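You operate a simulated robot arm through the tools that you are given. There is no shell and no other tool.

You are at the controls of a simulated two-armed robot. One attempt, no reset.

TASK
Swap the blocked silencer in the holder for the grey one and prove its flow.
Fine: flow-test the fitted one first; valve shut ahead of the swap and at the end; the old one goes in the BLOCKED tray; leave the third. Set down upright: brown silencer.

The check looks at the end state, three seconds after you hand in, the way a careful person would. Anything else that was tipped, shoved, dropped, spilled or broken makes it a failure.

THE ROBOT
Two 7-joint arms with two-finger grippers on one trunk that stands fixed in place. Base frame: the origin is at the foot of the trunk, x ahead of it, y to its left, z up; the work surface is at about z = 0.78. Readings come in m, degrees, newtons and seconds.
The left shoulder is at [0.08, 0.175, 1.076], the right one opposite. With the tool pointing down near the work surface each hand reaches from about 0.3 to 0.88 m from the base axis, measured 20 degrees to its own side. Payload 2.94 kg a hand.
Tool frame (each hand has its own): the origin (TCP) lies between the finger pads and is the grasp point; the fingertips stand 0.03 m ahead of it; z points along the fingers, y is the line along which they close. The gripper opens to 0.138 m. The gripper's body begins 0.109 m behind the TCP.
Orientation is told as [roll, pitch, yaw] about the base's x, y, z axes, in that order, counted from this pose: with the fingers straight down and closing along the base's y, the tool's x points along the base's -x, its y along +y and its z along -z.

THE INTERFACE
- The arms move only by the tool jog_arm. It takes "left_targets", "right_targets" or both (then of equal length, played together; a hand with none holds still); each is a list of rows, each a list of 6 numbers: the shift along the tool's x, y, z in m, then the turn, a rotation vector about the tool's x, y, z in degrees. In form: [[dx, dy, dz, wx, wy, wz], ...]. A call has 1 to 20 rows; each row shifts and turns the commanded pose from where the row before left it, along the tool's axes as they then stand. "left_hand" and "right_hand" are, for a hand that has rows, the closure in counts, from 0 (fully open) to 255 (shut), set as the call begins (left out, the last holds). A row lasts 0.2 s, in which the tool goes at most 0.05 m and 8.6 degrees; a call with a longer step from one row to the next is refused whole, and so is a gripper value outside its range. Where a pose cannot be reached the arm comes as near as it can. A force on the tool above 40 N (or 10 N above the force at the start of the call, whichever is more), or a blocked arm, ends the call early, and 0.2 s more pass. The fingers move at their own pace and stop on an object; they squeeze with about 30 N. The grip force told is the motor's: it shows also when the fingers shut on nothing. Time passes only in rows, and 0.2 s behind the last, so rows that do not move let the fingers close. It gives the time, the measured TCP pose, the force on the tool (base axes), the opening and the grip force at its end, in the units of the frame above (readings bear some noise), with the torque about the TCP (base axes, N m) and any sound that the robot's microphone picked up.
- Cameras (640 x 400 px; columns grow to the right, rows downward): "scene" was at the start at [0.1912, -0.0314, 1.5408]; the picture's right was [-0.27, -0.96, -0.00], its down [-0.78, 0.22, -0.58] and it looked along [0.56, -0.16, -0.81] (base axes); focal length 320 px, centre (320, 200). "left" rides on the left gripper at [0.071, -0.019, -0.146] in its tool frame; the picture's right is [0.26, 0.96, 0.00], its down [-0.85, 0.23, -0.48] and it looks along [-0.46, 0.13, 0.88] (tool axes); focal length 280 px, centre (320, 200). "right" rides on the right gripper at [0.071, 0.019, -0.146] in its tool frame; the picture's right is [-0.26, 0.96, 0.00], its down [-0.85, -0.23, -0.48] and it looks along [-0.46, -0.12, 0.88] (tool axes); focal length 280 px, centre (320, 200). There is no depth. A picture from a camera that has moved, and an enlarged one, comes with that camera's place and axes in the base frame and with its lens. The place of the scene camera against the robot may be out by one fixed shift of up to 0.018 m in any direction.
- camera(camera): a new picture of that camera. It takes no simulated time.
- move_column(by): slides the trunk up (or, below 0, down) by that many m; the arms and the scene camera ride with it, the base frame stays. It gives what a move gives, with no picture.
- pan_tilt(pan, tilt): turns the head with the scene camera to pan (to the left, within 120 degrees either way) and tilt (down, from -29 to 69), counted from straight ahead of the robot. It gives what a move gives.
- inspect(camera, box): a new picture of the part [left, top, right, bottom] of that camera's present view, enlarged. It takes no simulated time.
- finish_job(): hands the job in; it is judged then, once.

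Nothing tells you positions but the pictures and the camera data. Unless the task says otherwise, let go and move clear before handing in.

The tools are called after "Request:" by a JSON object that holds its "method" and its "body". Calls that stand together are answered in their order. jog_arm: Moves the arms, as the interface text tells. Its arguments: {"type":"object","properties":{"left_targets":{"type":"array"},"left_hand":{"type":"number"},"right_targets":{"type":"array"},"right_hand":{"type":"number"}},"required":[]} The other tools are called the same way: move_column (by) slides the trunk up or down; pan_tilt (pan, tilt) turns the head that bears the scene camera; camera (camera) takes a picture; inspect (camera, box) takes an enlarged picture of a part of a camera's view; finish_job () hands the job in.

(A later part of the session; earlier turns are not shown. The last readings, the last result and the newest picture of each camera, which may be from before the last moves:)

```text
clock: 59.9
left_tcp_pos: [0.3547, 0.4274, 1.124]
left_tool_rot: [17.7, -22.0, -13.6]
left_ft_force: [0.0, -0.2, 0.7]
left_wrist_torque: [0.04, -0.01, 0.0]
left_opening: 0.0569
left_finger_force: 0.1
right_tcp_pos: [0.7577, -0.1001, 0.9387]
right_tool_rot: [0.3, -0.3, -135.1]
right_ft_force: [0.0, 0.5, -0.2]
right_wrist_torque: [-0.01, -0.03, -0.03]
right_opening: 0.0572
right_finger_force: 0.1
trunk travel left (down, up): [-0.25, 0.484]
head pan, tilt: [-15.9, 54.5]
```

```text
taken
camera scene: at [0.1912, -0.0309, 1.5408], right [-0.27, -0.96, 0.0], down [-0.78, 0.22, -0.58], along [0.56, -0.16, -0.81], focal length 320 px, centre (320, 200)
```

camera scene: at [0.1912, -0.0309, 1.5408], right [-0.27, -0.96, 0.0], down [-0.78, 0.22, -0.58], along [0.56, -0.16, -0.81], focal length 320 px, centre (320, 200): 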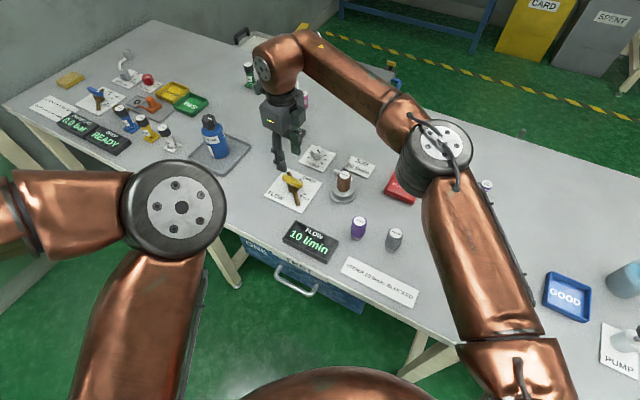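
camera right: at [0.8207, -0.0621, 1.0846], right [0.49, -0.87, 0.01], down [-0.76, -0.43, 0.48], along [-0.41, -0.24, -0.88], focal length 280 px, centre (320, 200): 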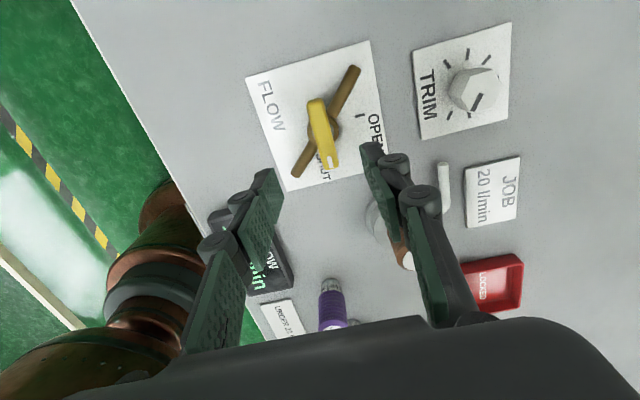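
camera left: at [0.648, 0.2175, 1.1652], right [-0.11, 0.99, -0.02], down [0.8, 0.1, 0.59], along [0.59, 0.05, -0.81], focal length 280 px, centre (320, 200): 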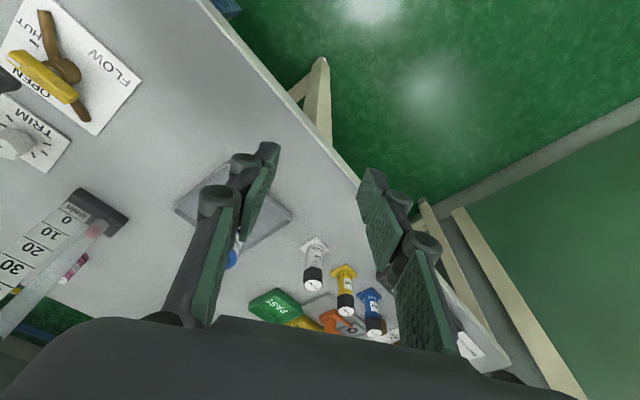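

The lever sits at SHUT and the right hand is clear. Next I'll turn to yaw -90 and move above the holder to look at the brown silencer closely.

Request:
{"method": "jog_arm", "body": {"right_targets": [[0, 0, -0.01, 0, 0, -5], [0, 0, -0.01, 0, 0, -8], [0, 0, -0.01, 0, 0, -8], [0, 0, -0.01, 0, 0, -8], [0, 0, -0.01, 0, 0, -8], [0, 0, -0.01, 0, 0, -8], [-0.01, -0.007, 0, 0, 0, 0], [-0.016, -0.011, 0, 0, 0, 0], [-0.016, -0.011, 0, 0, 0, 0], [-0.016, -0.011, 0, 0, 0, 0], [-0.016, -0.011, 0, 0, 0, 0], [-0.016, -0.007, 0, 0, 0, 0], [0, 0, 0, 0, 0, 0], [0, 0, 0, 0, 0, 0]]}}

Request:
{"method": "camera", "body": {"camera": "right"}}

Request:
{"method": "camera", "body": {"camera": "scene"}}

```text
clock: 62.9
left_tcp_pos: [0.3547, 0.4254, 1.1244]
left_tool_rot: [17.7, -22.2, -13.7]
left_ft_force: [0.7, -0.4, -0.1]
left_wrist_torque: [0.01, -0.04, -0.02]
left_opening: 0.0568
left_finger_force: 0.1
right_tcp_pos: [0.7012, -0.1911, 0.9993]
right_tool_rot: [0.2, -0.5, -90.1]
right_ft_force: [-0.2, 0.3, 0.7]
right_wrist_torque: [0.05, -0.02, -0.03]
right_opening: 0.0569
right_finger_force: 0.1
trunk travel left (down, up): [-0.25, 0.484]
head pan, tilt: [-15.9, 54.5]
```

```text
taken
camera right: at [0.7199, -0.1181, 1.1439], right [0.96, -0.27, 0.0], down [-0.23, -0.84, 0.48], along [-0.13, -0.46, -0.88], focal length 280 px, centre (320, 200)
```

right: 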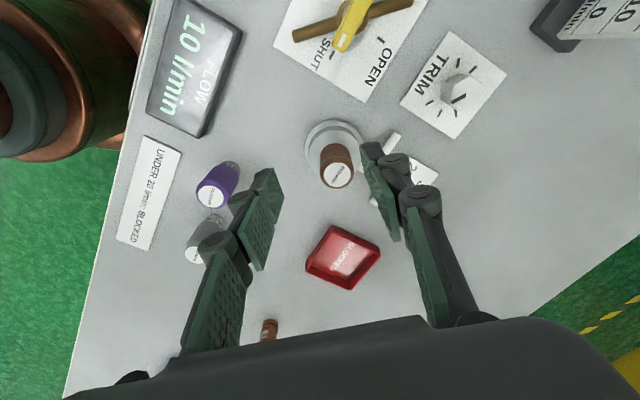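

```text
taken
camera scene: at [0.1911, -0.0313, 1.5408], right [-0.27, -0.96, 0.0], down [-0.78, 0.22, -0.58], along [0.56, -0.16, -0.81], focal length 320 px, centre (320, 200)
```

scene: 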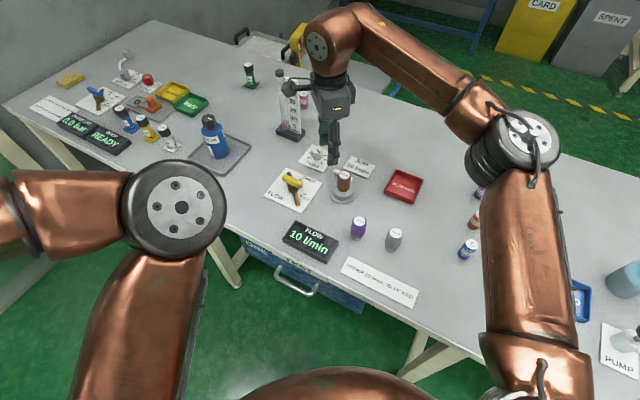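

Request:
{"method": "inspect", "body": {"camera": "right", "box": [270, 90, 430, 220]}}

Request:
{"method": "inspect", "body": {"camera": "scene", "box": [305, 140, 385, 220]}}

Request:
{"method": "inspect", "body": {"camera": "scene", "box": [250, 60, 330, 150]}}

Request:
{"method": "inspect", "body": {"camera": "right", "box": [170, 140, 290, 280]}}

```text
3.08 times, centred on (350, 155) of right
camera zoom: at [0.7199, -0.1181, 1.1439], right [0.96, -0.27, 0.0], down [-0.23, -0.84, 0.48], along [-0.13, -0.46, -0.88], focal length 863 px, centre (228, 338)
```

zoom: 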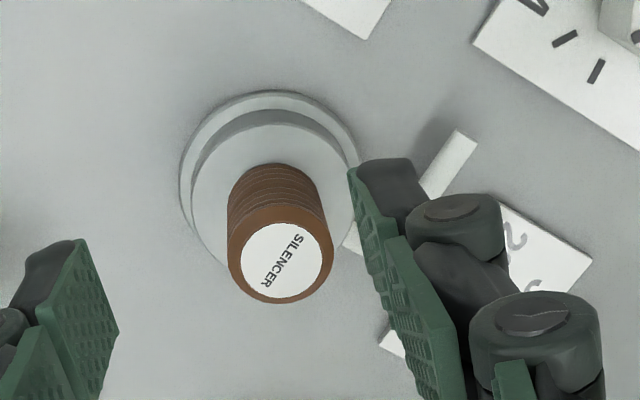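

```text
5.00 times, centred on (345, 180) of scene
camera zoom: at [0.1911, -0.0313, 1.5408], right [-0.27, -0.96, 0.0], down [-0.78, 0.22, -0.58], along [0.56, -0.16, -0.81], focal length 1600 px, centre (195, 300)
```

zoom: 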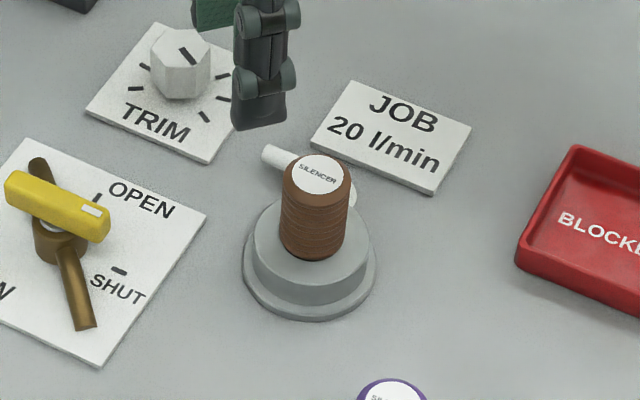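

```text
4.44 times, centred on (290, 105) of scene
camera zoom: at [0.1911, -0.0313, 1.5408], right [-0.27, -0.96, 0.0], down [-0.78, 0.22, -0.58], along [0.56, -0.16, -0.81], focal length 1422 px, centre (453, 622)
```

zoom: 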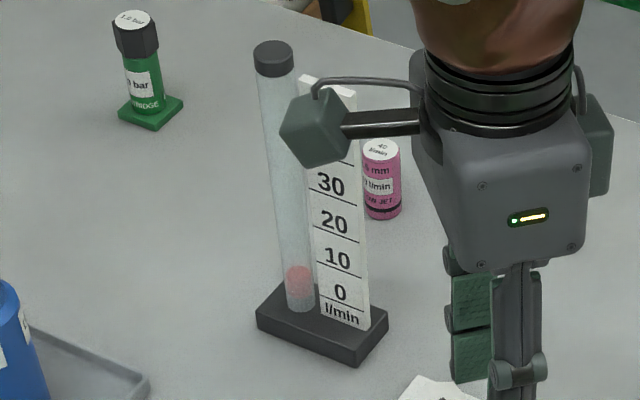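

```text
2.86 times, centred on (230, 210) of right
camera zoom: at [0.7199, -0.1181, 1.1439], right [0.96, -0.27, 0.0], down [-0.23, -0.84, 0.48], along [-0.13, -0.46, -0.88], focal length 801 px, centre (577, 171)
```

zoom: 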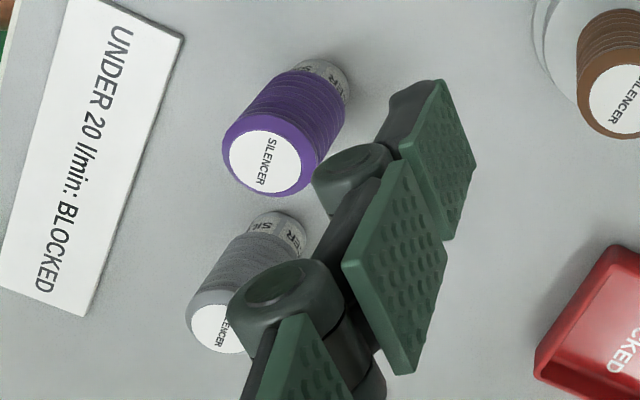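

The tube has fallen back to 0, and the brown silencer's top centre works out at (0.705, -0.238, 0.869) with the holder top near 0.817. I'll centre over it with the fingers opened to about 7 cm and lower to z ≈ 0.905.

Request:
{"method": "jog_arm", "body": {"right_targets": [[-0.011, 0.001, 0, 0, 0, 0], [-0.012, 0.001, 0, 0, 0, 0], [-0.012, 0.001, 0, 0, 0, 0], [-0.011, 0.0013, 0, 0, 0, 0], [0, 0, 0.015, 0, 0, 0], [0, 0, 0.02, 0, 0, 0], [0, 0, 0.02, 0, 0, 0], [0, 0, 0.02, 0, 0, 0], [0, 0, 0.019, 0, 0, 0], [0, 0, 0, 0, 0, 0], [0, 0, 0, 0, 0, 0]], "right_hand": 126}}

Request:
{"method": "camera", "body": {"camera": "right"}}

Request:
{"method": "inspect", "body": {"camera": "scene", "box": [295, 130, 395, 220]}}

```text
clock: 65.3
left_tcp_pos: [0.3553, 0.4276, 1.1245]
left_tool_rot: [17.6, -22.0, -13.6]
left_ft_force: [0.0, -0.6, -1.3]
left_wrist_torque: [-0.02, 0.01, -0.03]
left_opening: 0.0568
left_finger_force: 0.0
right_tcp_pos: [0.7078, -0.2362, 0.9041]
right_tool_rot: [0.0, -0.4, -90.3]
right_ft_force: [0.0, 0.1, -0.4]
right_wrist_torque: [0.01, 0.02, 0.03]
right_opening: 0.0698
right_finger_force: 0.1
trunk travel left (down, up): [-0.25, 0.484]
head pan, tilt: [-15.9, 54.5]
```

```text
taken
camera right: at [0.7255, -0.1644, 1.0499], right [0.96, -0.26, 0.0], down [-0.23, -0.84, 0.48], along [-0.13, -0.46, -0.88], focal length 280 px, centre (320, 200)
```

right: 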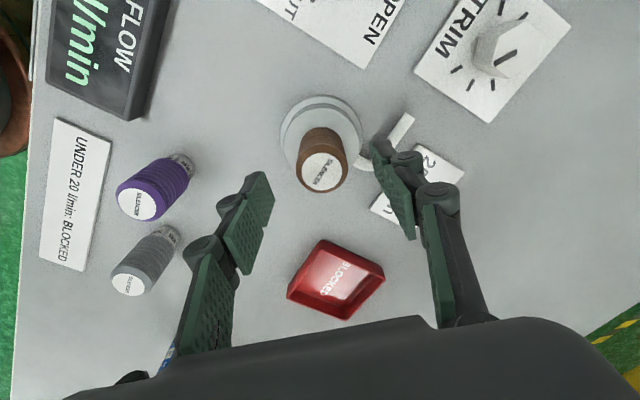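

```text
4.44 times, centred on (345, 175) of scene
camera zoom: at [0.1914, -0.0311, 1.5408], right [-0.27, -0.96, 0.0], down [-0.78, 0.22, -0.58], along [0.56, -0.16, -0.81], focal length 1422 px, centre (209, 311)
```

zoom: 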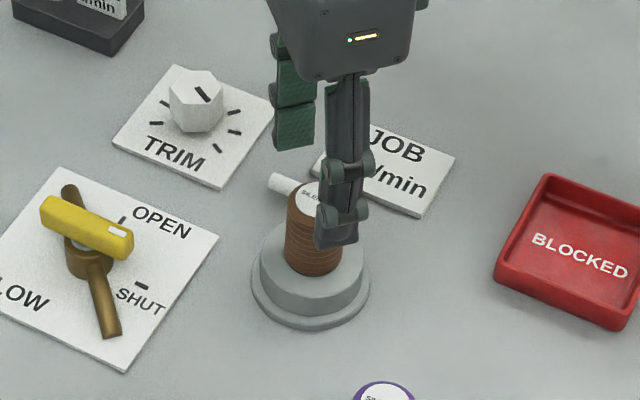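

The brown silencer is centred between the fingers. Lowering to z ≈ 0.855, then closing on it.

Request:
{"method": "jog_arm", "body": {"right_targets": [[-0.001, -0.001, 0.01, 0, 0, 0], [0, 0, 0.012, 0, 0, 0], [0, 0, 0.012, 0, 0, 0], [0, 0, 0.01, 0, 0, 0], [0, 0, 0.005, 0, 0, 0], [0, 0, 0, 0, 0, 0]]}}

Request:
{"method": "inspect", "body": {"camera": "scene", "box": [295, 130, 395, 220]}}

Request:
{"method": "inspect", "body": {"camera": "right", "box": [200, 80, 440, 260]}}

```text
clock: 66.7
left_tcp_pos: [0.3558, 0.4266, 1.1244]
left_tool_rot: [17.7, -22.1, -13.5]
left_ft_force: [0.3, 0.2, 0.3]
left_wrist_torque: [0.03, -0.01, 0.03]
left_opening: 0.057
left_finger_force: 0.0
right_tcp_pos: [0.7056, -0.24, 0.8553]
right_tool_rot: [-0.1, -0.4, -90.2]
right_ft_force: [0.8, -0.8, 1.1]
right_wrist_torque: [0.03, -0.01, 0.05]
right_opening: 0.07
right_finger_force: 0.1
trunk travel left (down, up): [-0.25, 0.484]
head pan, tilt: [-15.9, 54.5]
```

```text
4.44 times, centred on (345, 175) of scene
camera zoom: at [0.1912, -0.0309, 1.5408], right [-0.27, -0.96, 0.0], down [-0.78, 0.22, -0.58], along [0.56, -0.16, -0.81], focal length 1422 px, centre (209, 311)
```

zoom: 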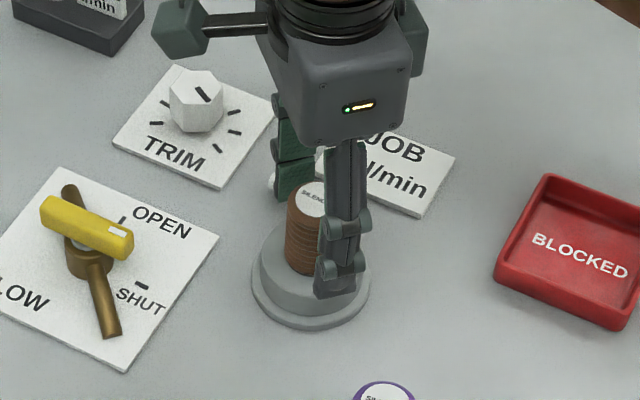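

```text
2.22 times, centred on (320, 170) of right
camera zoom: at [0.7242, -0.1668, 1.001], right [0.96, -0.26, 0.0], down [-0.23, -0.84, 0.48], along [-0.13, -0.46, -0.88], focal length 623 px, centre (320, 267)
```

zoom: 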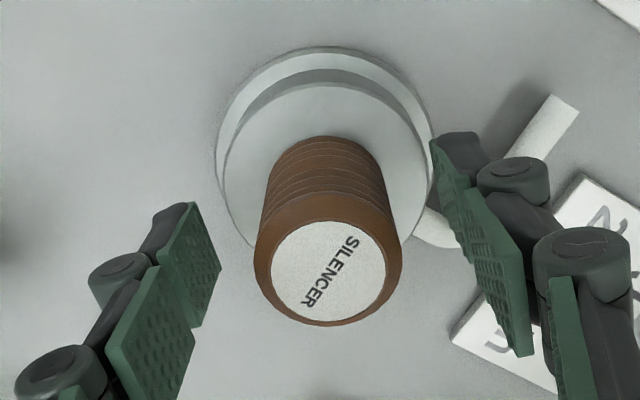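

Centring by 2.4 mm more along x, then closing the fingers on the brown silencer.

Request:
{"method": "jog_arm", "body": {"right_targets": [[0, 0.0024, 0, 0, 0, 0], [0, 0, 0, 0, 0, 0]]}}

Request:
{"method": "jog_arm", "body": {"right_targets": [[0, 0, 0, 0, 0, 0], [0, 0, 0, 0, 0, 0], [0, 0, 0, 0, 0, 0], [0, 0, 0, 0, 0, 0], [0, 0, 0, 0, 0, 0]], "right_hand": 255}}

Request:
{"method": "inspect", "body": {"camera": "right", "box": [200, 80, 440, 260]}}

```text
clock: 67.3
left_tcp_pos: [0.3556, 0.426, 1.124]
left_tool_rot: [17.7, -22.1, -13.6]
left_ft_force: [-0.1, -0.5, 0.3]
left_wrist_torque: [0.0, -0.01, -0.02]
left_opening: 0.0567
left_finger_force: 0.1
right_tcp_pos: [0.7056, -0.2394, 0.8569]
right_tool_rot: [0.0, -0.3, -90.3]
right_ft_force: [1.0, -0.6, 0.6]
right_wrist_torque: [0.0, -0.02, -0.02]
right_opening: 0.0698
right_finger_force: 0.0
trunk travel left (down, up): [-0.25, 0.484]
head pan, tilt: [-15.9, 54.5]
```

```text
clock: 68.5
left_tcp_pos: [0.3546, 0.4259, 1.1239]
left_tool_rot: [17.8, -22.1, -13.5]
left_ft_force: [-0.6, 0.2, 0.5]
left_wrist_torque: [0.01, -0.01, -0.02]
left_opening: 0.057
left_finger_force: 0.0
right_tcp_pos: [0.7073, -0.2383, 0.8551]
right_tool_rot: [0.0, -0.4, -90.2]
right_ft_force: [0.4, 0.1, 0.0]
right_wrist_torque: [0.0, 0.02, 0.02]
right_opening: 0.0365
right_finger_force: 29.6
trunk travel left (down, up): [-0.25, 0.484]
head pan, tilt: [-15.9, 54.5]
```

```text
2.22 times, centred on (320, 170) of right
camera zoom: at [0.7257, -0.1673, 1.0016], right [0.96, -0.27, 0.0], down [-0.23, -0.84, 0.48], along [-0.13, -0.46, -0.88], focal length 623 px, centre (320, 267)
```

zoom: 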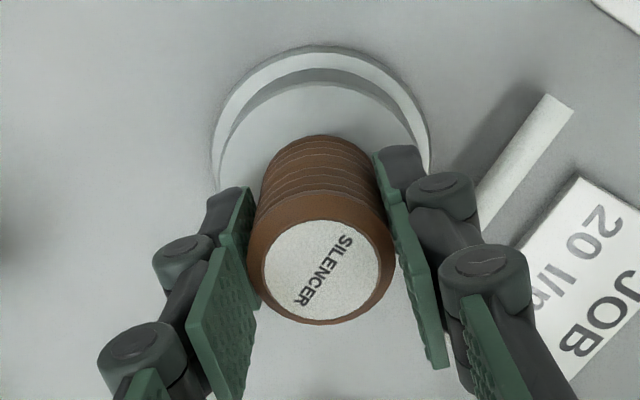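

The brown silencer is held (36.5 mm). I'll lift slowly and watch the force in case it is threaded or tight.

Request:
{"method": "jog_arm", "body": {"right_targets": [[0, 0, -0.004, 0, 0, 0], [0, 0, -0.004, 0, 0, 0], [0, 0, -0.004, 0, 0, 0], [0, 0, 0, 0, 0, 0]]}}

Request:
{"method": "inspect", "body": {"camera": "scene", "box": [295, 130, 395, 220]}}

```text
clock: 69.5
left_tcp_pos: [0.3552, 0.4271, 1.1238]
left_tool_rot: [17.7, -22.1, -13.6]
left_ft_force: [-0.1, 0.7, 0.3]
left_wrist_torque: [-0.01, 0.03, 0.01]
left_opening: 0.0569
left_finger_force: 0.0
right_tcp_pos: [0.7066, -0.2404, 0.8666]
right_tool_rot: [0.0, -0.4, -90.1]
right_ft_force: [0.7, -0.8, -0.7]
right_wrist_torque: [0.01, 0.04, 0.03]
right_opening: 0.0367
right_finger_force: 29.7
trunk travel left (down, up): [-0.25, 0.484]
head pan, tilt: [-15.9, 54.5]
```

```text
4.44 times, centred on (345, 175) of scene
camera zoom: at [0.1914, -0.0311, 1.5408], right [-0.27, -0.96, 0.0], down [-0.78, 0.22, -0.58], along [0.56, -0.16, -0.81], focal length 1422 px, centre (209, 311)
```

zoom: 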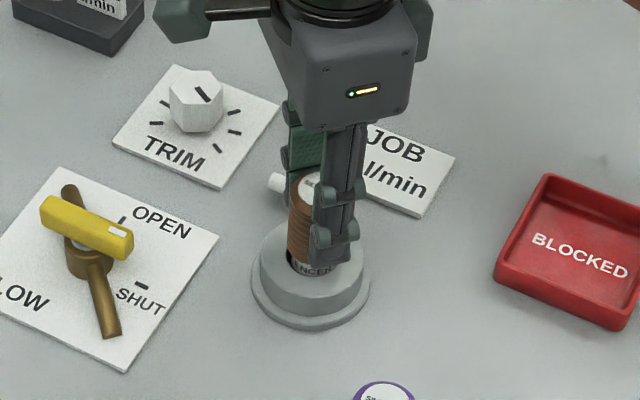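

It slides out freely. I'll lift clear and carry it slowly toward the BLOCKED tray near (0.68, -0.418).

Request:
{"method": "jog_arm", "body": {"right_targets": [[0, 0, -0.008, 0, 0, 0], [0, 0, -0.015, 0, 0, 0], [0, 0, -0.02, 0, 0, 0], [0, 0, -0.02, 0, 0, 0], [0, 0, -0.02, 0, 0, 0], [0, 0, -0.01, 0, 0, 0], [-0.01, -0.001, 0, 0, 0, 0], [-0.018, -0.0025, 0, 0, 0, 0], [-0.018, -0.0025, 0, 0, 0, 0], [-0.018, -0.0025, 0, 0, 0, 0], [-0.018, -0.0025, 0, 0, 0, 0], [-0.018, -0.0025, 0, 0, 0, 0], [-0.01, -0.001, 0, 0, 0, 0], [0, 0, 0, 0, 0, 0], [0, 0, 0, 0, 0, 0]]}}

Request:
{"method": "camera", "body": {"camera": "right"}}

Request:
{"method": "camera", "body": {"camera": "scene"}}

```text
clock: 72.7
left_tcp_pos: [0.3543, 0.427, 1.1233]
left_tool_rot: [17.7, -22.0, -13.6]
left_ft_force: [1.2, 0.3, -0.2]
left_wrist_torque: [-0.01, -0.02, -0.01]
left_opening: 0.0569
left_finger_force: 0.1
right_tcp_pos: [0.6914, -0.3478, 0.9615]
right_tool_rot: [0.0, -0.5, -90.2]
right_ft_force: [0.5, -0.3, -1.0]
right_wrist_torque: [-0.03, -0.02, -0.01]
right_opening: 0.0363
right_finger_force: 29.7
trunk travel left (down, up): [-0.25, 0.484]
head pan, tilt: [-15.9, 54.5]
```

```text
taken
camera right: at [0.711, -0.2768, 1.1066], right [0.96, -0.27, 0.0], down [-0.23, -0.84, 0.48], along [-0.13, -0.46, -0.88], focal length 280 px, centre (320, 200)
```

right: 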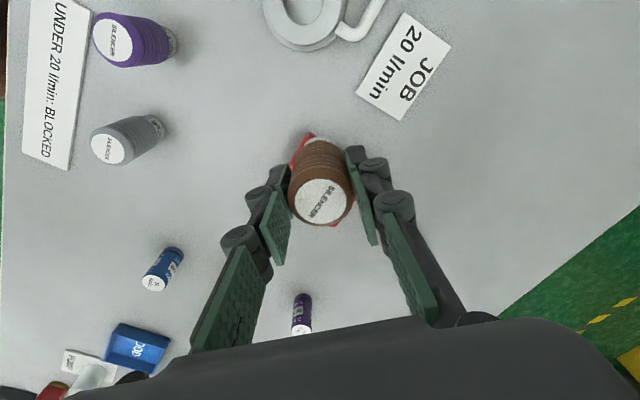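

```text
taken
camera scene: at [0.1913, -0.0313, 1.5408], right [-0.27, -0.96, 0.0], down [-0.78, 0.22, -0.58], along [0.56, -0.16, -0.81], focal length 320 px, centre (320, 200)
```

scene: 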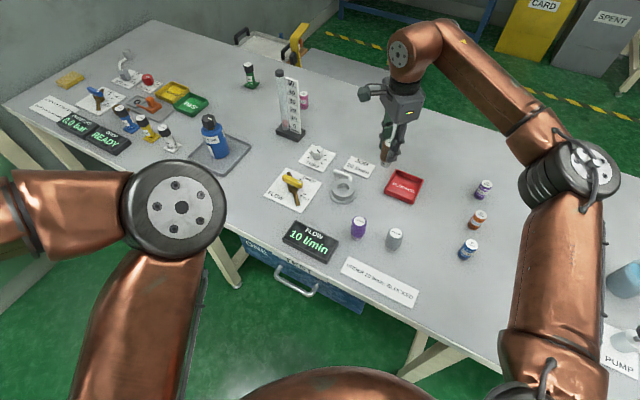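

Request:
{"method": "inspect", "body": {"camera": "scene", "box": [350, 130, 450, 220]}}

Request:
{"method": "inspect", "body": {"camera": "right", "box": [250, 110, 400, 250]}}

```text
4.44 times, centred on (400, 175) of scene
camera zoom: at [0.1913, -0.0313, 1.5408], right [-0.27, -0.96, 0.0], down [-0.78, 0.22, -0.58], along [0.56, -0.16, -0.81], focal length 1422 px, centre (-36, 311)
```

zoom: 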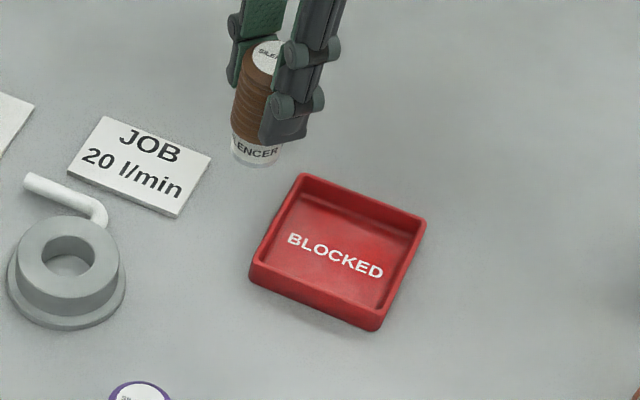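

```text
2.86 times, centred on (325, 180) of right
camera zoom: at [0.711, -0.2768, 1.1066], right [0.96, -0.27, 0.0], down [-0.23, -0.84, 0.48], along [-0.13, -0.46, -0.88], focal length 801 px, centre (306, 257)
```

zoom: 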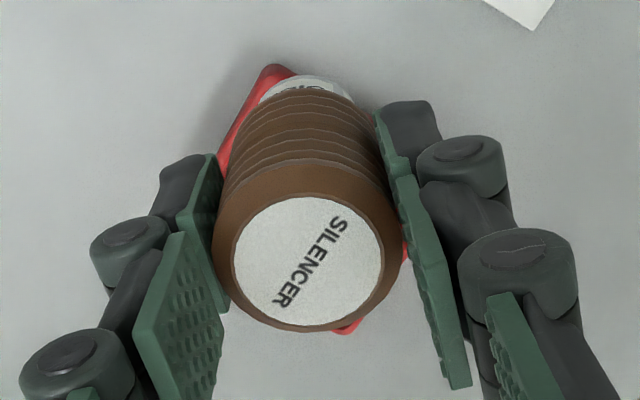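

The tray centre works out near (0.676, -0.415). I'll move over it and come down to z ≈ 0.90.

Request:
{"method": "jog_arm", "body": {"right_targets": [[-0.01, -0.002, 0, 0, 0, 0], [-0.017, -0.004, 0.005, 0, 0, 0], [-0.018, -0.004, 0.012, 0, 0, 0], [-0.016, -0.004, 0.018, 0, 0, 0], [-0.006, -0.0014, 0.018, 0, 0, 0], [0, 0, 0.01, 0, 0, 0], [0, 0, 0, 0, 0, 0], [0, 0, 0, 0, 0, 0]]}}

Request:
{"method": "inspect", "body": {"camera": "scene", "box": [350, 130, 450, 220]}}

Request:
{"method": "inspect", "body": {"camera": "right", "box": [220, 80, 420, 250]}}

```text
clock: 74.5
left_tcp_pos: [0.3561, 0.4268, 1.1224]
left_tool_rot: [17.7, -22.1, -13.7]
left_ft_force: [1.2, -0.1, -0.2]
left_wrist_torque: [-0.01, 0.0, 0.02]
left_opening: 0.0571
left_finger_force: 0.1
right_tcp_pos: [0.6759, -0.4158, 0.8974]
right_tool_rot: [-0.1, -0.5, -90.1]
right_ft_force: [0.5, 0.0, -0.8]
right_wrist_torque: [0.0, 0.04, 0.03]
right_opening: 0.0366
right_finger_force: 29.2
trunk travel left (down, up): [-0.25, 0.484]
head pan, tilt: [-15.9, 54.5]
```

```text
4.44 times, centred on (400, 175) of scene
camera zoom: at [0.1914, -0.0314, 1.5408], right [-0.27, -0.96, 0.0], down [-0.78, 0.22, -0.58], along [0.56, -0.16, -0.81], focal length 1422 px, centre (-36, 311)
```

zoom: 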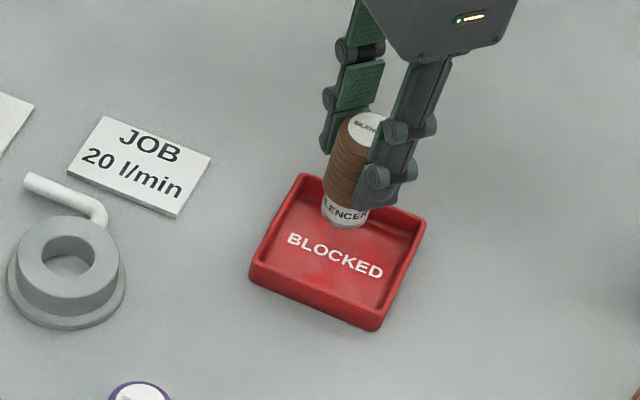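

```text
2.35 times, centred on (320, 165) of right
camera zoom: at [0.6953, -0.3436, 1.0439], right [0.96, -0.27, 0.0], down [-0.23, -0.84, 0.48], along [-0.13, -0.46, -0.88], focal length 660 px, centre (320, 282)
```

zoom: 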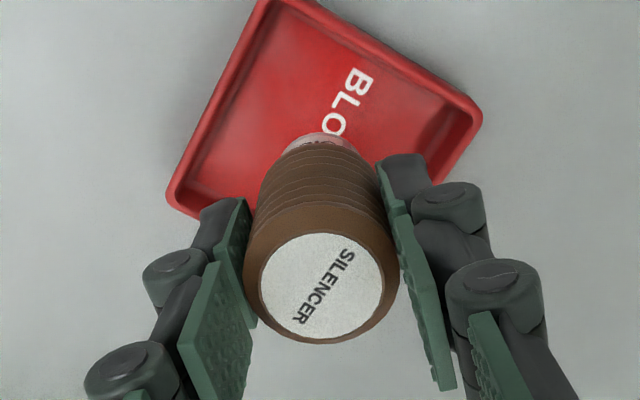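

The silencer is over the tray centre (tray centre about (0.6755, -0.419)). Lowering slowly toward the tray floor.

Request:
{"method": "jog_arm", "body": {"right_targets": [[-0.003, 0, 0.01, 0, 0, 0], [0, 0, 0.012, 0, 0, 0], [0, 0, 0.01, 0, 0, 0], [0, 0, 0.006, 0, 0, 0], [0, 0, 0, 0, 0, 0], [0, 0, 0, 0, 0, 0]]}}

Request:
{"method": "inspect", "body": {"camera": "scene", "box": [360, 140, 440, 210]}}

```text
clock: 75.9
left_tcp_pos: [0.3546, 0.4268, 1.124]
left_tool_rot: [17.7, -22.1, -13.6]
left_ft_force: [0.8, 0.4, 0.8]
left_wrist_torque: [0.02, 0.01, 0.01]
left_opening: 0.0568
left_finger_force: 0.1
right_tcp_pos: [0.6766, -0.4187, 0.8597]
right_tool_rot: [0.0, -0.4, -90.2]
right_ft_force: [-0.2, 0.4, -1.0]
right_wrist_torque: [0.0, 0.01, 0.0]
right_opening: 0.0367
right_finger_force: 29.9
trunk travel left (down, up): [-0.25, 0.484]
head pan, tilt: [-15.9, 54.5]
```

```text
5.71 times, centred on (400, 175) of scene
camera zoom: at [0.1914, -0.0314, 1.5408], right [-0.27, -0.96, 0.0], down [-0.78, 0.22, -0.58], along [0.56, -0.16, -0.81], focal length 1828 px, centre (-137, 343)
```

zoom: 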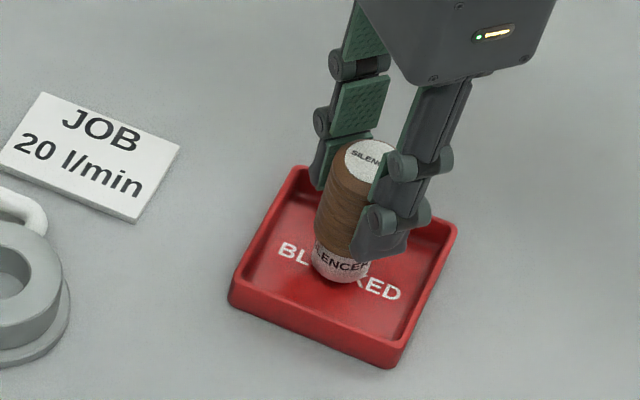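

Still just above the floor with no contact force. I'll go down in 2–3 mm steps and watch the force.

Request:
{"method": "jog_arm", "body": {"right_targets": [[0, 0, 0.003, 0, 0, 0], [0, 0, 0.003, 0, 0, 0], [0, 0, 0, 0, 0, 0]]}}

Request:
{"method": "jog_arm", "body": {"right_targets": [[0, 0, 0.002, 0, 0, 0], [0, 0, 0, 0, 0, 0]]}}

Request:
{"method": "jog_arm", "body": {"right_targets": [[0, 0, 0.002, 0, 0, 0], [0, 0, 0, 0, 0, 0]]}}

Request:
{"method": "inspect", "body": {"camera": "scene", "box": [360, 140, 440, 210]}}

```text
clock: 76.7
left_tcp_pos: [0.3549, 0.4263, 1.1237]
left_tool_rot: [17.7, -22.1, -13.6]
left_ft_force: [-0.1, -0.8, -0.3]
left_wrist_torque: [-0.02, -0.05, -0.02]
left_opening: 0.0568
left_finger_force: 0.0
right_tcp_pos: [0.6757, -0.4189, 0.8553]
right_tool_rot: [0.2, -0.3, -90.2]
right_ft_force: [-0.5, 0.2, -1.3]
right_wrist_torque: [0.01, 0.03, 0.03]
right_opening: 0.0365
right_finger_force: 29.9
trunk travel left (down, up): [-0.25, 0.484]
head pan, tilt: [-15.9, 54.5]
```

```text
clock: 77.3
left_tcp_pos: [0.3553, 0.4264, 1.1242]
left_tool_rot: [17.7, -22.1, -13.7]
left_ft_force: [0.7, -0.6, 0.3]
left_wrist_torque: [0.01, 0.02, 0.02]
left_opening: 0.0568
left_finger_force: 0.1
right_tcp_pos: [0.6762, -0.4184, 0.8539]
right_tool_rot: [0.0, -0.4, -90.3]
right_ft_force: [0.2, 0.7, -1.0]
right_wrist_torque: [0.01, -0.01, -0.03]
right_opening: 0.0368
right_finger_force: 30.1
trunk travel left (down, up): [-0.25, 0.484]
head pan, tilt: [-15.9, 54.5]
```

```text
clock: 77.9
left_tcp_pos: [0.3553, 0.4254, 1.1248]
left_tool_rot: [17.7, -22.3, -13.7]
left_ft_force: [-0.8, 0.1, -0.8]
left_wrist_torque: [0.0, -0.06, -0.01]
left_opening: 0.0569
left_finger_force: 0.2
right_tcp_pos: [0.6762, -0.4193, 0.8521]
right_tool_rot: [0.2, -0.4, -90.3]
right_ft_force: [1.6, -1.4, 8.1]
right_wrist_torque: [-0.08, 0.03, 0.03]
right_opening: 0.0367
right_finger_force: 30.1
trunk travel left (down, up): [-0.25, 0.484]
head pan, tilt: [-15.9, 54.5]
```

```text
5.71 times, centred on (400, 175) of scene
camera zoom: at [0.1903, -0.0308, 1.541], right [-0.27, -0.96, 0.0], down [-0.78, 0.22, -0.58], along [0.56, -0.16, -0.81], focal length 1828 px, centre (-137, 343)
```

zoom: 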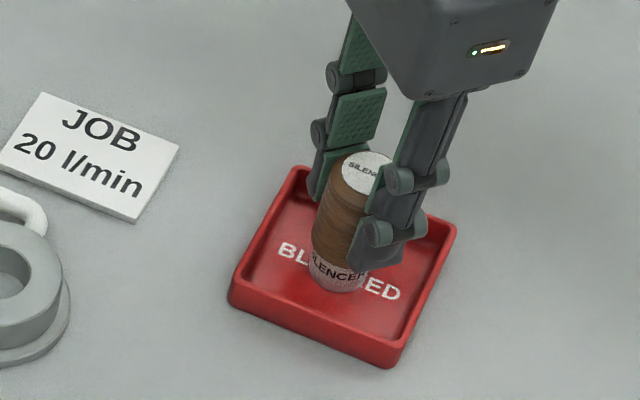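

Contact (8 N): the brown silencer stands on the tray floor. I'll open gently and rise straight up.

Request:
{"method": "jog_arm", "body": {"right_targets": [[0, 0, -0.001, 0, 0, 0], [0, 0, 0, 0, 0, 0], [0, 0, 0, 0, 0, 0], [0, 0, 0, 0, 0, 0]], "right_hand": 140}}

Request:
{"method": "inspect", "body": {"camera": "right", "box": [220, 80, 420, 250]}}

Request:
{"method": "inspect", "body": {"camera": "scene", "box": [360, 140, 440, 210]}}

```text
clock: 78.9
left_tcp_pos: [0.3559, 0.4262, 1.1244]
left_tool_rot: [17.7, -22.2, -13.6]
left_ft_force: [-0.3, -0.2, 1.2]
left_wrist_torque: [0.03, 0.02, 0.05]
left_opening: 0.0568
left_finger_force: 0.0
right_tcp_pos: [0.6762, -0.4199, 0.8526]
right_tool_rot: [0.1, -0.4, -90.3]
right_ft_force: [0.5, -0.8, 0.0]
right_wrist_torque: [-0.02, 0.02, 0.01]
right_opening: 0.0624
right_finger_force: 0.1
trunk travel left (down, up): [-0.25, 0.484]
head pan, tilt: [-15.9, 54.5]
```

```text
2.35 times, centred on (320, 165) of right
camera zoom: at [0.6949, -0.3477, 0.9975], right [0.96, -0.27, 0.0], down [-0.23, -0.84, 0.48], along [-0.13, -0.46, -0.88], focal length 660 px, centre (320, 282)
```

zoom: 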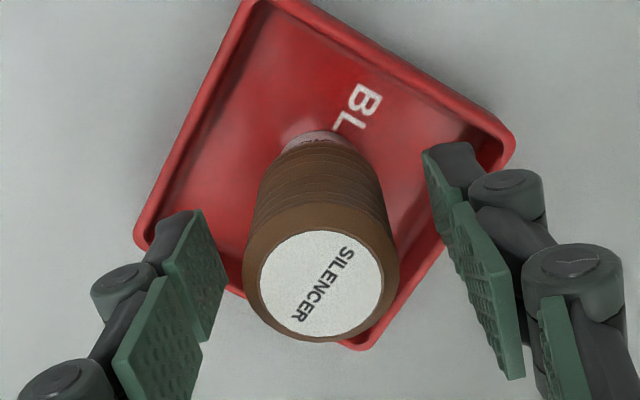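

```text
5.71 times, centred on (400, 175) of scene
camera zoom: at [0.1912, -0.0312, 1.5408], right [-0.27, -0.96, 0.0], down [-0.78, 0.22, -0.58], along [0.56, -0.16, -0.81], focal length 1828 px, centre (-137, 343)
```

zoom: 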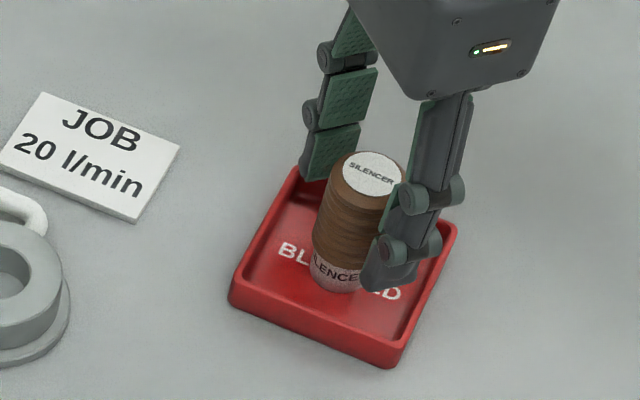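

The brown silencer stands upright in the tray. Rising and moving above the grey one near (0.507, -0.304).

Request:
{"method": "jog_arm", "body": {"right_targets": [[0, 0, -0.008, 0, 0, 0], [0, 0, -0.015, 0, 0, 0], [0, 0, -0.02, 0, 0, 0], [0, 0, -0.02, 0, 0, 0], [0, 0, -0.02, 0, 0, 0], [0, 0, -0.02, 0, 0, 0], [0.006, -0.008, 0, 0, 0, 0], [0.0105, -0.0153, 0, 0, 0, 0], [0.0105, -0.0153, 0, 0, 0, 0], [0.0105, -0.0153, 0, 0, 0, 0], [0.0105, -0.0153, 0, 0, 0, 0], [0.0105, -0.0153, 0, 0, 0, 0], [0.0105, -0.0153, 0, 0, 0, 0], [0.0105, -0.0153, 0, 0, 0, 0], [0.0105, -0.0153, 0, 0, 0, 0], [0.0105, -0.0153, 0, 0, 0, 0], [0.0105, -0.0153, 0, 0, 0, 0], [0.006, -0.008, 0, 0, 0, 0], [0, 0, 0, 0, 0, 0], [0, 0, 0, 0, 0, 0]]}}

Request:
{"method": "camera", "body": {"camera": "right"}}

Request:
{"method": "camera", "body": {"camera": "scene"}}

```text
clock: 83.1
left_tcp_pos: [0.3551, 0.427, 1.125]
left_tool_rot: [17.7, -22.0, -13.5]
left_ft_force: [0.4, -1.5, 0.7]
left_wrist_torque: [0.02, 0.02, 0.0]
left_opening: 0.0568
left_finger_force: 0.1
right_tcp_pos: [0.5089, -0.3019, 0.9515]
right_tool_rot: [0.0, -0.4, -90.2]
right_ft_force: [0.8, 0.0, 0.4]
right_wrist_torque: [0.01, 0.02, -0.02]
right_opening: 0.062
right_finger_force: 0.0
trunk travel left (down, up): [-0.25, 0.484]
head pan, tilt: [-15.9, 54.5]
```

```text
taken
camera right: at [0.5276, -0.2293, 1.0975], right [0.96, -0.27, 0.0], down [-0.23, -0.84, 0.48], along [-0.13, -0.46, -0.88], focal length 280 px, centre (320, 200)
```

right: 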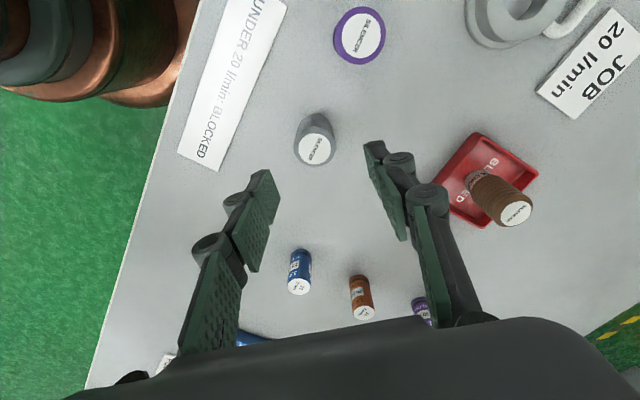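

```text
taken
camera scene: at [0.1911, -0.0312, 1.5408], right [-0.27, -0.96, 0.0], down [-0.78, 0.22, -0.58], along [0.56, -0.16, -0.81], focal length 320 px, centre (320, 200)
```

scene: 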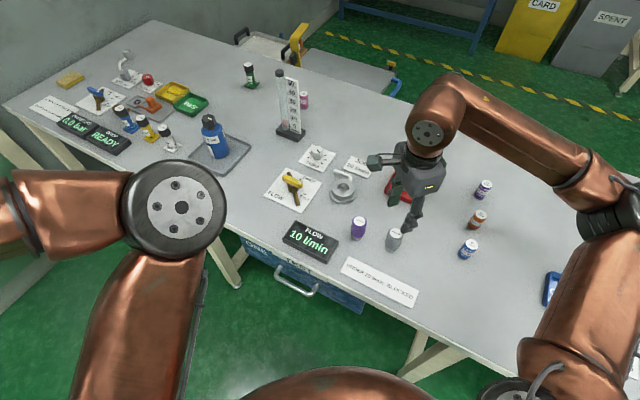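

The grey silencer's top is at about (0.5035, -0.305). Shifting over it and lowering to z ≈ 0.885 to check centring.

Request:
{"method": "jog_arm", "body": {"right_targets": [[-0.0015, -0.0025, 0, 0, 0, 0], [-0.0015, -0.0025, 0.01, 0, 0, 0], [0, 0, 0.018, 0, 0, 0], [0, 0, 0.02, 0, 0, 0], [0, 0, 0.018, 0, 0, 0], [0, 0, 0, 0, 0, 0], [0, 0, 0, 0, 0, 0]]}}

Request:
{"method": "inspect", "body": {"camera": "right", "box": [200, 80, 440, 260]}}

Request:
{"method": "inspect", "body": {"camera": "scene", "box": [340, 190, 440, 280]}}

```text
clock: 84.7
left_tcp_pos: [0.3556, 0.4269, 1.1261]
left_tool_rot: [17.7, -22.1, -13.6]
left_ft_force: [-0.9, 0.1, 0.4]
left_wrist_torque: [-0.02, 0.04, 0.04]
left_opening: 0.0568
left_finger_force: 0.1
right_tcp_pos: [0.5043, -0.3035, 0.8854]
right_tool_rot: [0.1, -0.4, -90.2]
right_ft_force: [-0.1, -0.4, -0.5]
right_wrist_torque: [0.0, -0.02, 0.02]
right_opening: 0.0621
right_finger_force: 0.0
trunk travel left (down, up): [-0.25, 0.484]
head pan, tilt: [-15.9, 54.5]
```

```text
2.22 times, centred on (320, 170) of right
camera zoom: at [0.5232, -0.232, 1.0314], right [0.96, -0.27, 0.0], down [-0.23, -0.84, 0.48], along [-0.13, -0.46, -0.88], focal length 623 px, centre (320, 267)
```

zoom: 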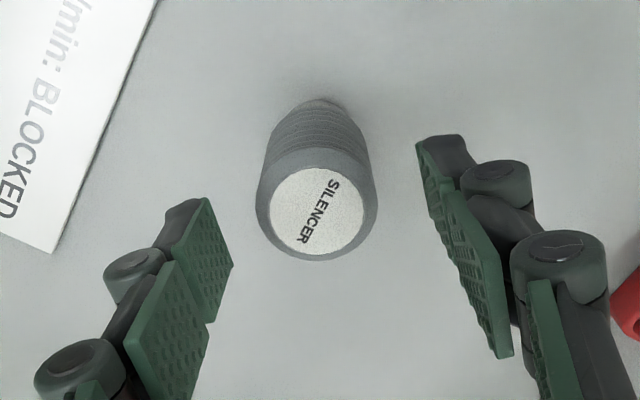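

```text
4.44 times, centred on (390, 235) of scene
camera zoom: at [0.1912, -0.0313, 1.5408], right [-0.27, -0.96, 0.0], down [-0.78, 0.22, -0.58], along [0.56, -0.16, -0.81], focal length 1422 px, centre (9, 44)
```

zoom: 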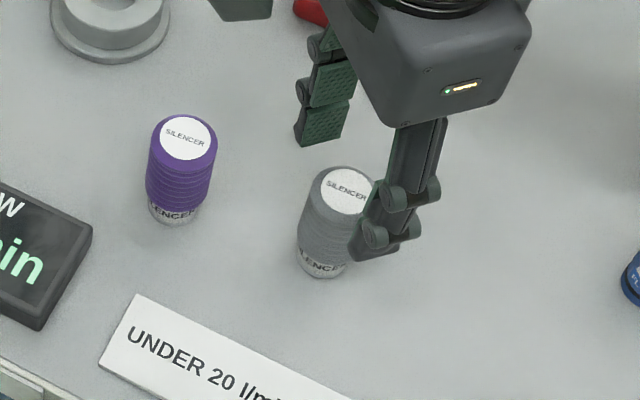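

Centred within about 1–2 mm. I'll trim that, lower to z ≈ 0.843 and grip the grey silencer.

Request:
{"method": "jog_arm", "body": {"right_targets": [[-0.0015, -0.001, 0.008, 0, 0, 0], [0, 0, 0.012, 0, 0, 0], [0, 0, 0.012, 0, 0, 0], [0, 0, 0.0105, 0, 0, 0], [0, 0, 0, 0, 0, 0], [0, 0, 0, 0, 0, 0]]}}

Request:
{"method": "inspect", "body": {"camera": "right", "box": [200, 80, 440, 260]}}

```text
clock: 86.1
left_tcp_pos: [0.3552, 0.4264, 1.1244]
left_tool_rot: [17.7, -22.0, -13.6]
left_ft_force: [-0.1, 0.2, -1.4]
left_wrist_torque: [-0.05, -0.02, 0.03]
left_opening: 0.0571
left_finger_force: 0.1
right_tcp_pos: [0.502, -0.3078, 0.8463]
right_tool_rot: [0.0, -0.3, -90.2]
right_ft_force: [-0.2, 0.6, 0.6]
right_wrist_torque: [0.02, -0.03, 0.01]
right_opening: 0.0621
right_finger_force: 0.1
trunk travel left (down, up): [-0.25, 0.484]
head pan, tilt: [-15.9, 54.5]
```

```text
2.22 times, centred on (320, 170) of right
camera zoom: at [0.5214, -0.2349, 0.9916], right [0.96, -0.27, 0.0], down [-0.23, -0.84, 0.48], along [-0.13, -0.46, -0.88], focal length 623 px, centre (320, 267)
```

zoom: 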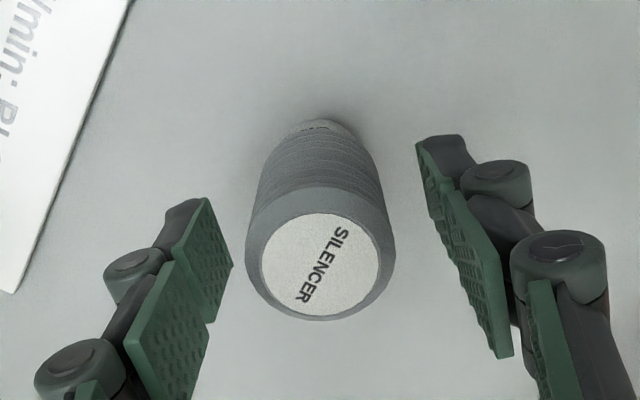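

Request:
{"method": "jog_arm", "body": {"right_targets": [[0, 0, 0.0035, 0, 0, 0], [0, 0, 0, 0, 0, 0]]}}

Request:
{"method": "jog_arm", "body": {"right_targets": [[0, 0, 0, 0, 0, 0], [0, 0, 0, 0, 0, 0], [0, 0, 0, 0, 0, 0], [0, 0, 0, 0, 0, 0], [0, 0, 0, 0, 0, 0]], "right_hand": 255}}

Request:
{"method": "inspect", "body": {"camera": "right", "box": [200, 80, 440, 260]}}

Request:
{"method": "inspect", "body": {"camera": "scene", "box": [340, 190, 440, 280]}}

```text
clock: 86.7
left_tcp_pos: [0.3551, 0.426, 1.1233]
left_tool_rot: [17.7, -22.1, -13.7]
left_ft_force: [1.1, 0.1, -0.2]
left_wrist_torque: [-0.01, 0.01, 0.01]
left_opening: 0.0566
left_finger_force: 0.0
right_tcp_pos: [0.5029, -0.3058, 0.8424]
right_tool_rot: [0.1, -0.5, -90.2]
right_ft_force: [0.1, -0.1, 0.4]
right_wrist_torque: [0.01, 0.01, 0.0]
right_opening: 0.062
right_finger_force: 0.0
trunk travel left (down, up): [-0.25, 0.484]
head pan, tilt: [-15.9, 54.5]
```

```text
clock: 87.9
left_tcp_pos: [0.3562, 0.4266, 1.1229]
left_tool_rot: [17.7, -22.1, -13.6]
left_ft_force: [-0.5, 0.0, -0.3]
left_wrist_torque: [-0.01, 0.02, 0.01]
left_opening: 0.0568
left_finger_force: 0.0
right_tcp_pos: [0.5038, -0.307, 0.8419]
right_tool_rot: [-0.1, -0.4, -90.2]
right_ft_force: [0.1, 0.0, 0.6]
right_wrist_torque: [0.0, -0.05, 0.0]
right_opening: 0.0366
right_finger_force: 29.7
trunk travel left (down, up): [-0.25, 0.484]
head pan, tilt: [-15.9, 54.5]
```

```text
2.22 times, centred on (320, 170) of right
camera zoom: at [0.5217, -0.2338, 0.9881], right [0.96, -0.27, 0.0], down [-0.23, -0.84, 0.48], along [-0.13, -0.46, -0.88], focal length 623 px, centre (320, 267)
```

zoom: 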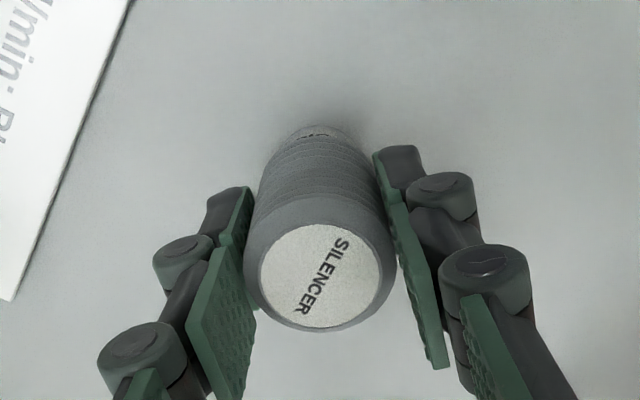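

```text
4.44 times, centred on (390, 235) of scene
camera zoom: at [0.1911, -0.0312, 1.5408], right [-0.27, -0.96, 0.0], down [-0.78, 0.22, -0.58], along [0.56, -0.16, -0.81], focal length 1422 px, centre (9, 44)
```

zoom: 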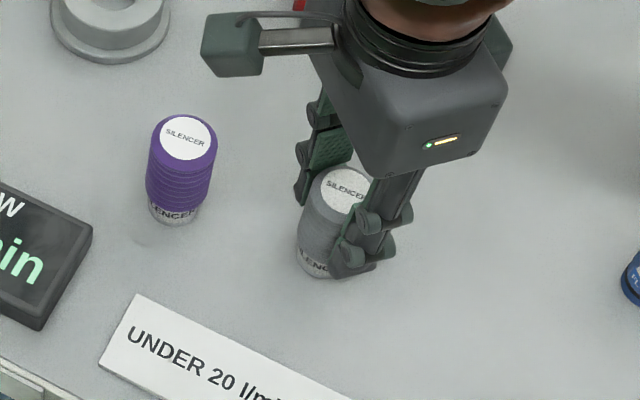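

The grey silencer is held squarely. I'll lift it and carry it slowly above the empty holder.

Request:
{"method": "jog_arm", "body": {"right_targets": [[0, 0, -0.008, 0, 0, 0], [0, 0, -0.016, 0, 0, 0], [0, 0, -0.02, 0, 0, 0], [0, 0, -0.02, 0, 0, 0], [0, 0, -0.02, 0, 0, 0], [0, 0, -0.02, 0, 0, 0], [0, 0, -0.008, 0, 0, 0], [0.0035, 0.01, 0, 0, 0, 0], [0.0058, 0.017, 0, 0, 0, 0], [0.0058, 0.017, 0, 0, 0, 0], [0.0058, 0.017, 0, 0, 0, 0], [0.0058, 0.017, 0, 0, 0, 0], [0.0058, 0.017, 0, 0, 0, 0], [0.0058, 0.017, 0, 0, 0, 0], [0.0058, 0.017, 0, 0, 0, 0], [0.0058, 0.017, 0, 0, 0, 0], [0.0058, 0.017, 0, 0, 0, 0], [0.0058, 0.017, 0, 0, 0, 0], [0.0058, 0.017, 0, 0, 0, 0], [0, 0, 0, 0, 0, 0]]}}

Request:
{"method": "jog_arm", "body": {"right_targets": [[0, 0, 0, 0, 0, 0], [0, 0, 0, 0, 0, 0]]}}

Request:
{"method": "camera", "body": {"camera": "right"}}

Request:
{"method": "inspect", "body": {"camera": "scene", "box": [295, 120, 415, 230]}}

```text
clock: 92.1
left_tcp_pos: [0.3556, 0.4262, 1.1248]
left_tool_rot: [17.5, -22.0, -13.6]
left_ft_force: [0.2, -0.4, -0.6]
left_wrist_torque: [-0.01, 0.0, 0.0]
left_opening: 0.0569
left_finger_force: 0.0
right_tcp_pos: [0.6987, -0.239, 0.9545]
right_tool_rot: [0.0, -0.4, -90.2]
right_ft_force: [-0.5, 1.3, -1.4]
right_wrist_torque: [0.02, -0.02, -0.04]
right_opening: 0.0368
right_finger_force: 30.4
trunk travel left (down, up): [-0.25, 0.484]
head pan, tilt: [-15.9, 54.5]
```

```text
clock: 92.7
left_tcp_pos: [0.3549, 0.4269, 1.1233]
left_tool_rot: [17.7, -22.1, -13.5]
left_ft_force: [-0.3, 0.4, 0.1]
left_wrist_torque: [-0.01, 0.0, 0.01]
left_opening: 0.0568
left_finger_force: 0.0
right_tcp_pos: [0.7001, -0.2389, 0.9521]
right_tool_rot: [-0.1, -0.4, -90.2]
right_ft_force: [0.1, 0.0, -1.1]
right_wrist_torque: [0.02, -0.03, -0.04]
right_opening: 0.0368
right_finger_force: 30.1
trunk travel left (down, up): [-0.25, 0.484]
head pan, tilt: [-15.9, 54.5]
```

```text
taken
camera right: at [0.7181, -0.1672, 1.099], right [0.96, -0.26, 0.0], down [-0.23, -0.84, 0.48], along [-0.13, -0.46, -0.88], focal length 280 px, centre (320, 200)
```

right: 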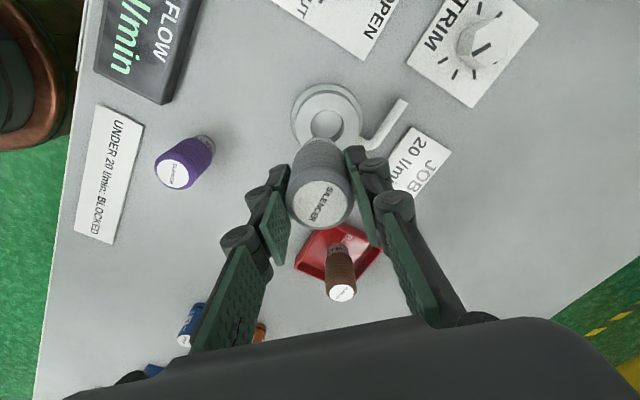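

```text
3.64 times, centred on (355, 175) of scene
camera zoom: at [0.1914, -0.031, 1.5408], right [-0.27, -0.96, 0.0], down [-0.78, 0.22, -0.58], along [0.56, -0.16, -0.81], focal length 1164 px, centre (193, 291)
```

zoom: 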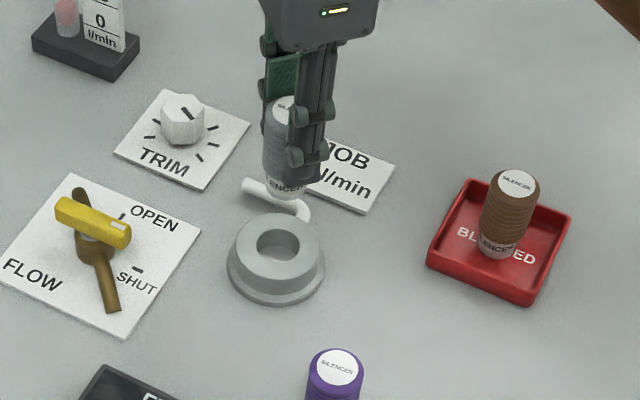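

Request:
{"method": "inspect", "body": {"camera": "right", "box": [270, 70, 390, 170]}}

Request:
{"method": "inspect", "body": {"camera": "scene", "box": [320, 140, 380, 210]}}

```text
4.00 times, centred on (330, 120) of right
camera zoom: at [0.7181, -0.1672, 1.099], right [0.96, -0.26, 0.0], down [-0.23, -0.84, 0.48], along [-0.13, -0.46, -0.88], focal length 1122 px, centre (280, 520)
```

zoom: 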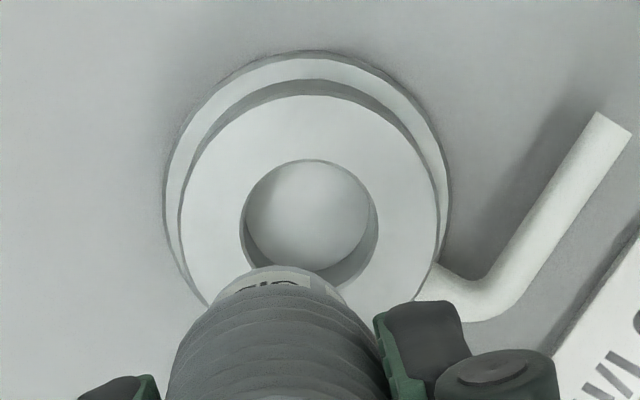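

```text
5.71 times, centred on (350, 175) of scene
camera zoom: at [0.1914, -0.031, 1.5408], right [-0.27, -0.96, 0.0], down [-0.78, 0.22, -0.58], along [0.56, -0.16, -0.81], focal length 1828 px, centre (149, 343)
```

zoom: 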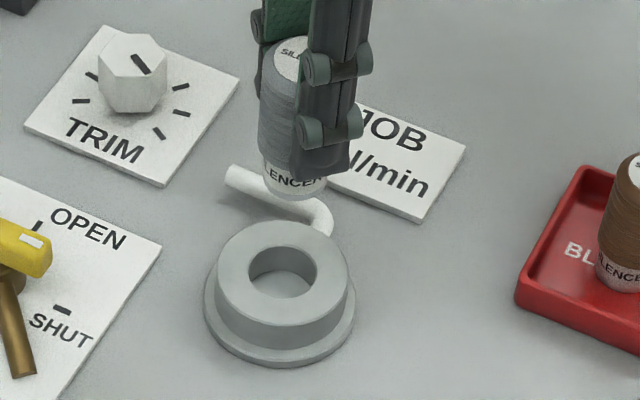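

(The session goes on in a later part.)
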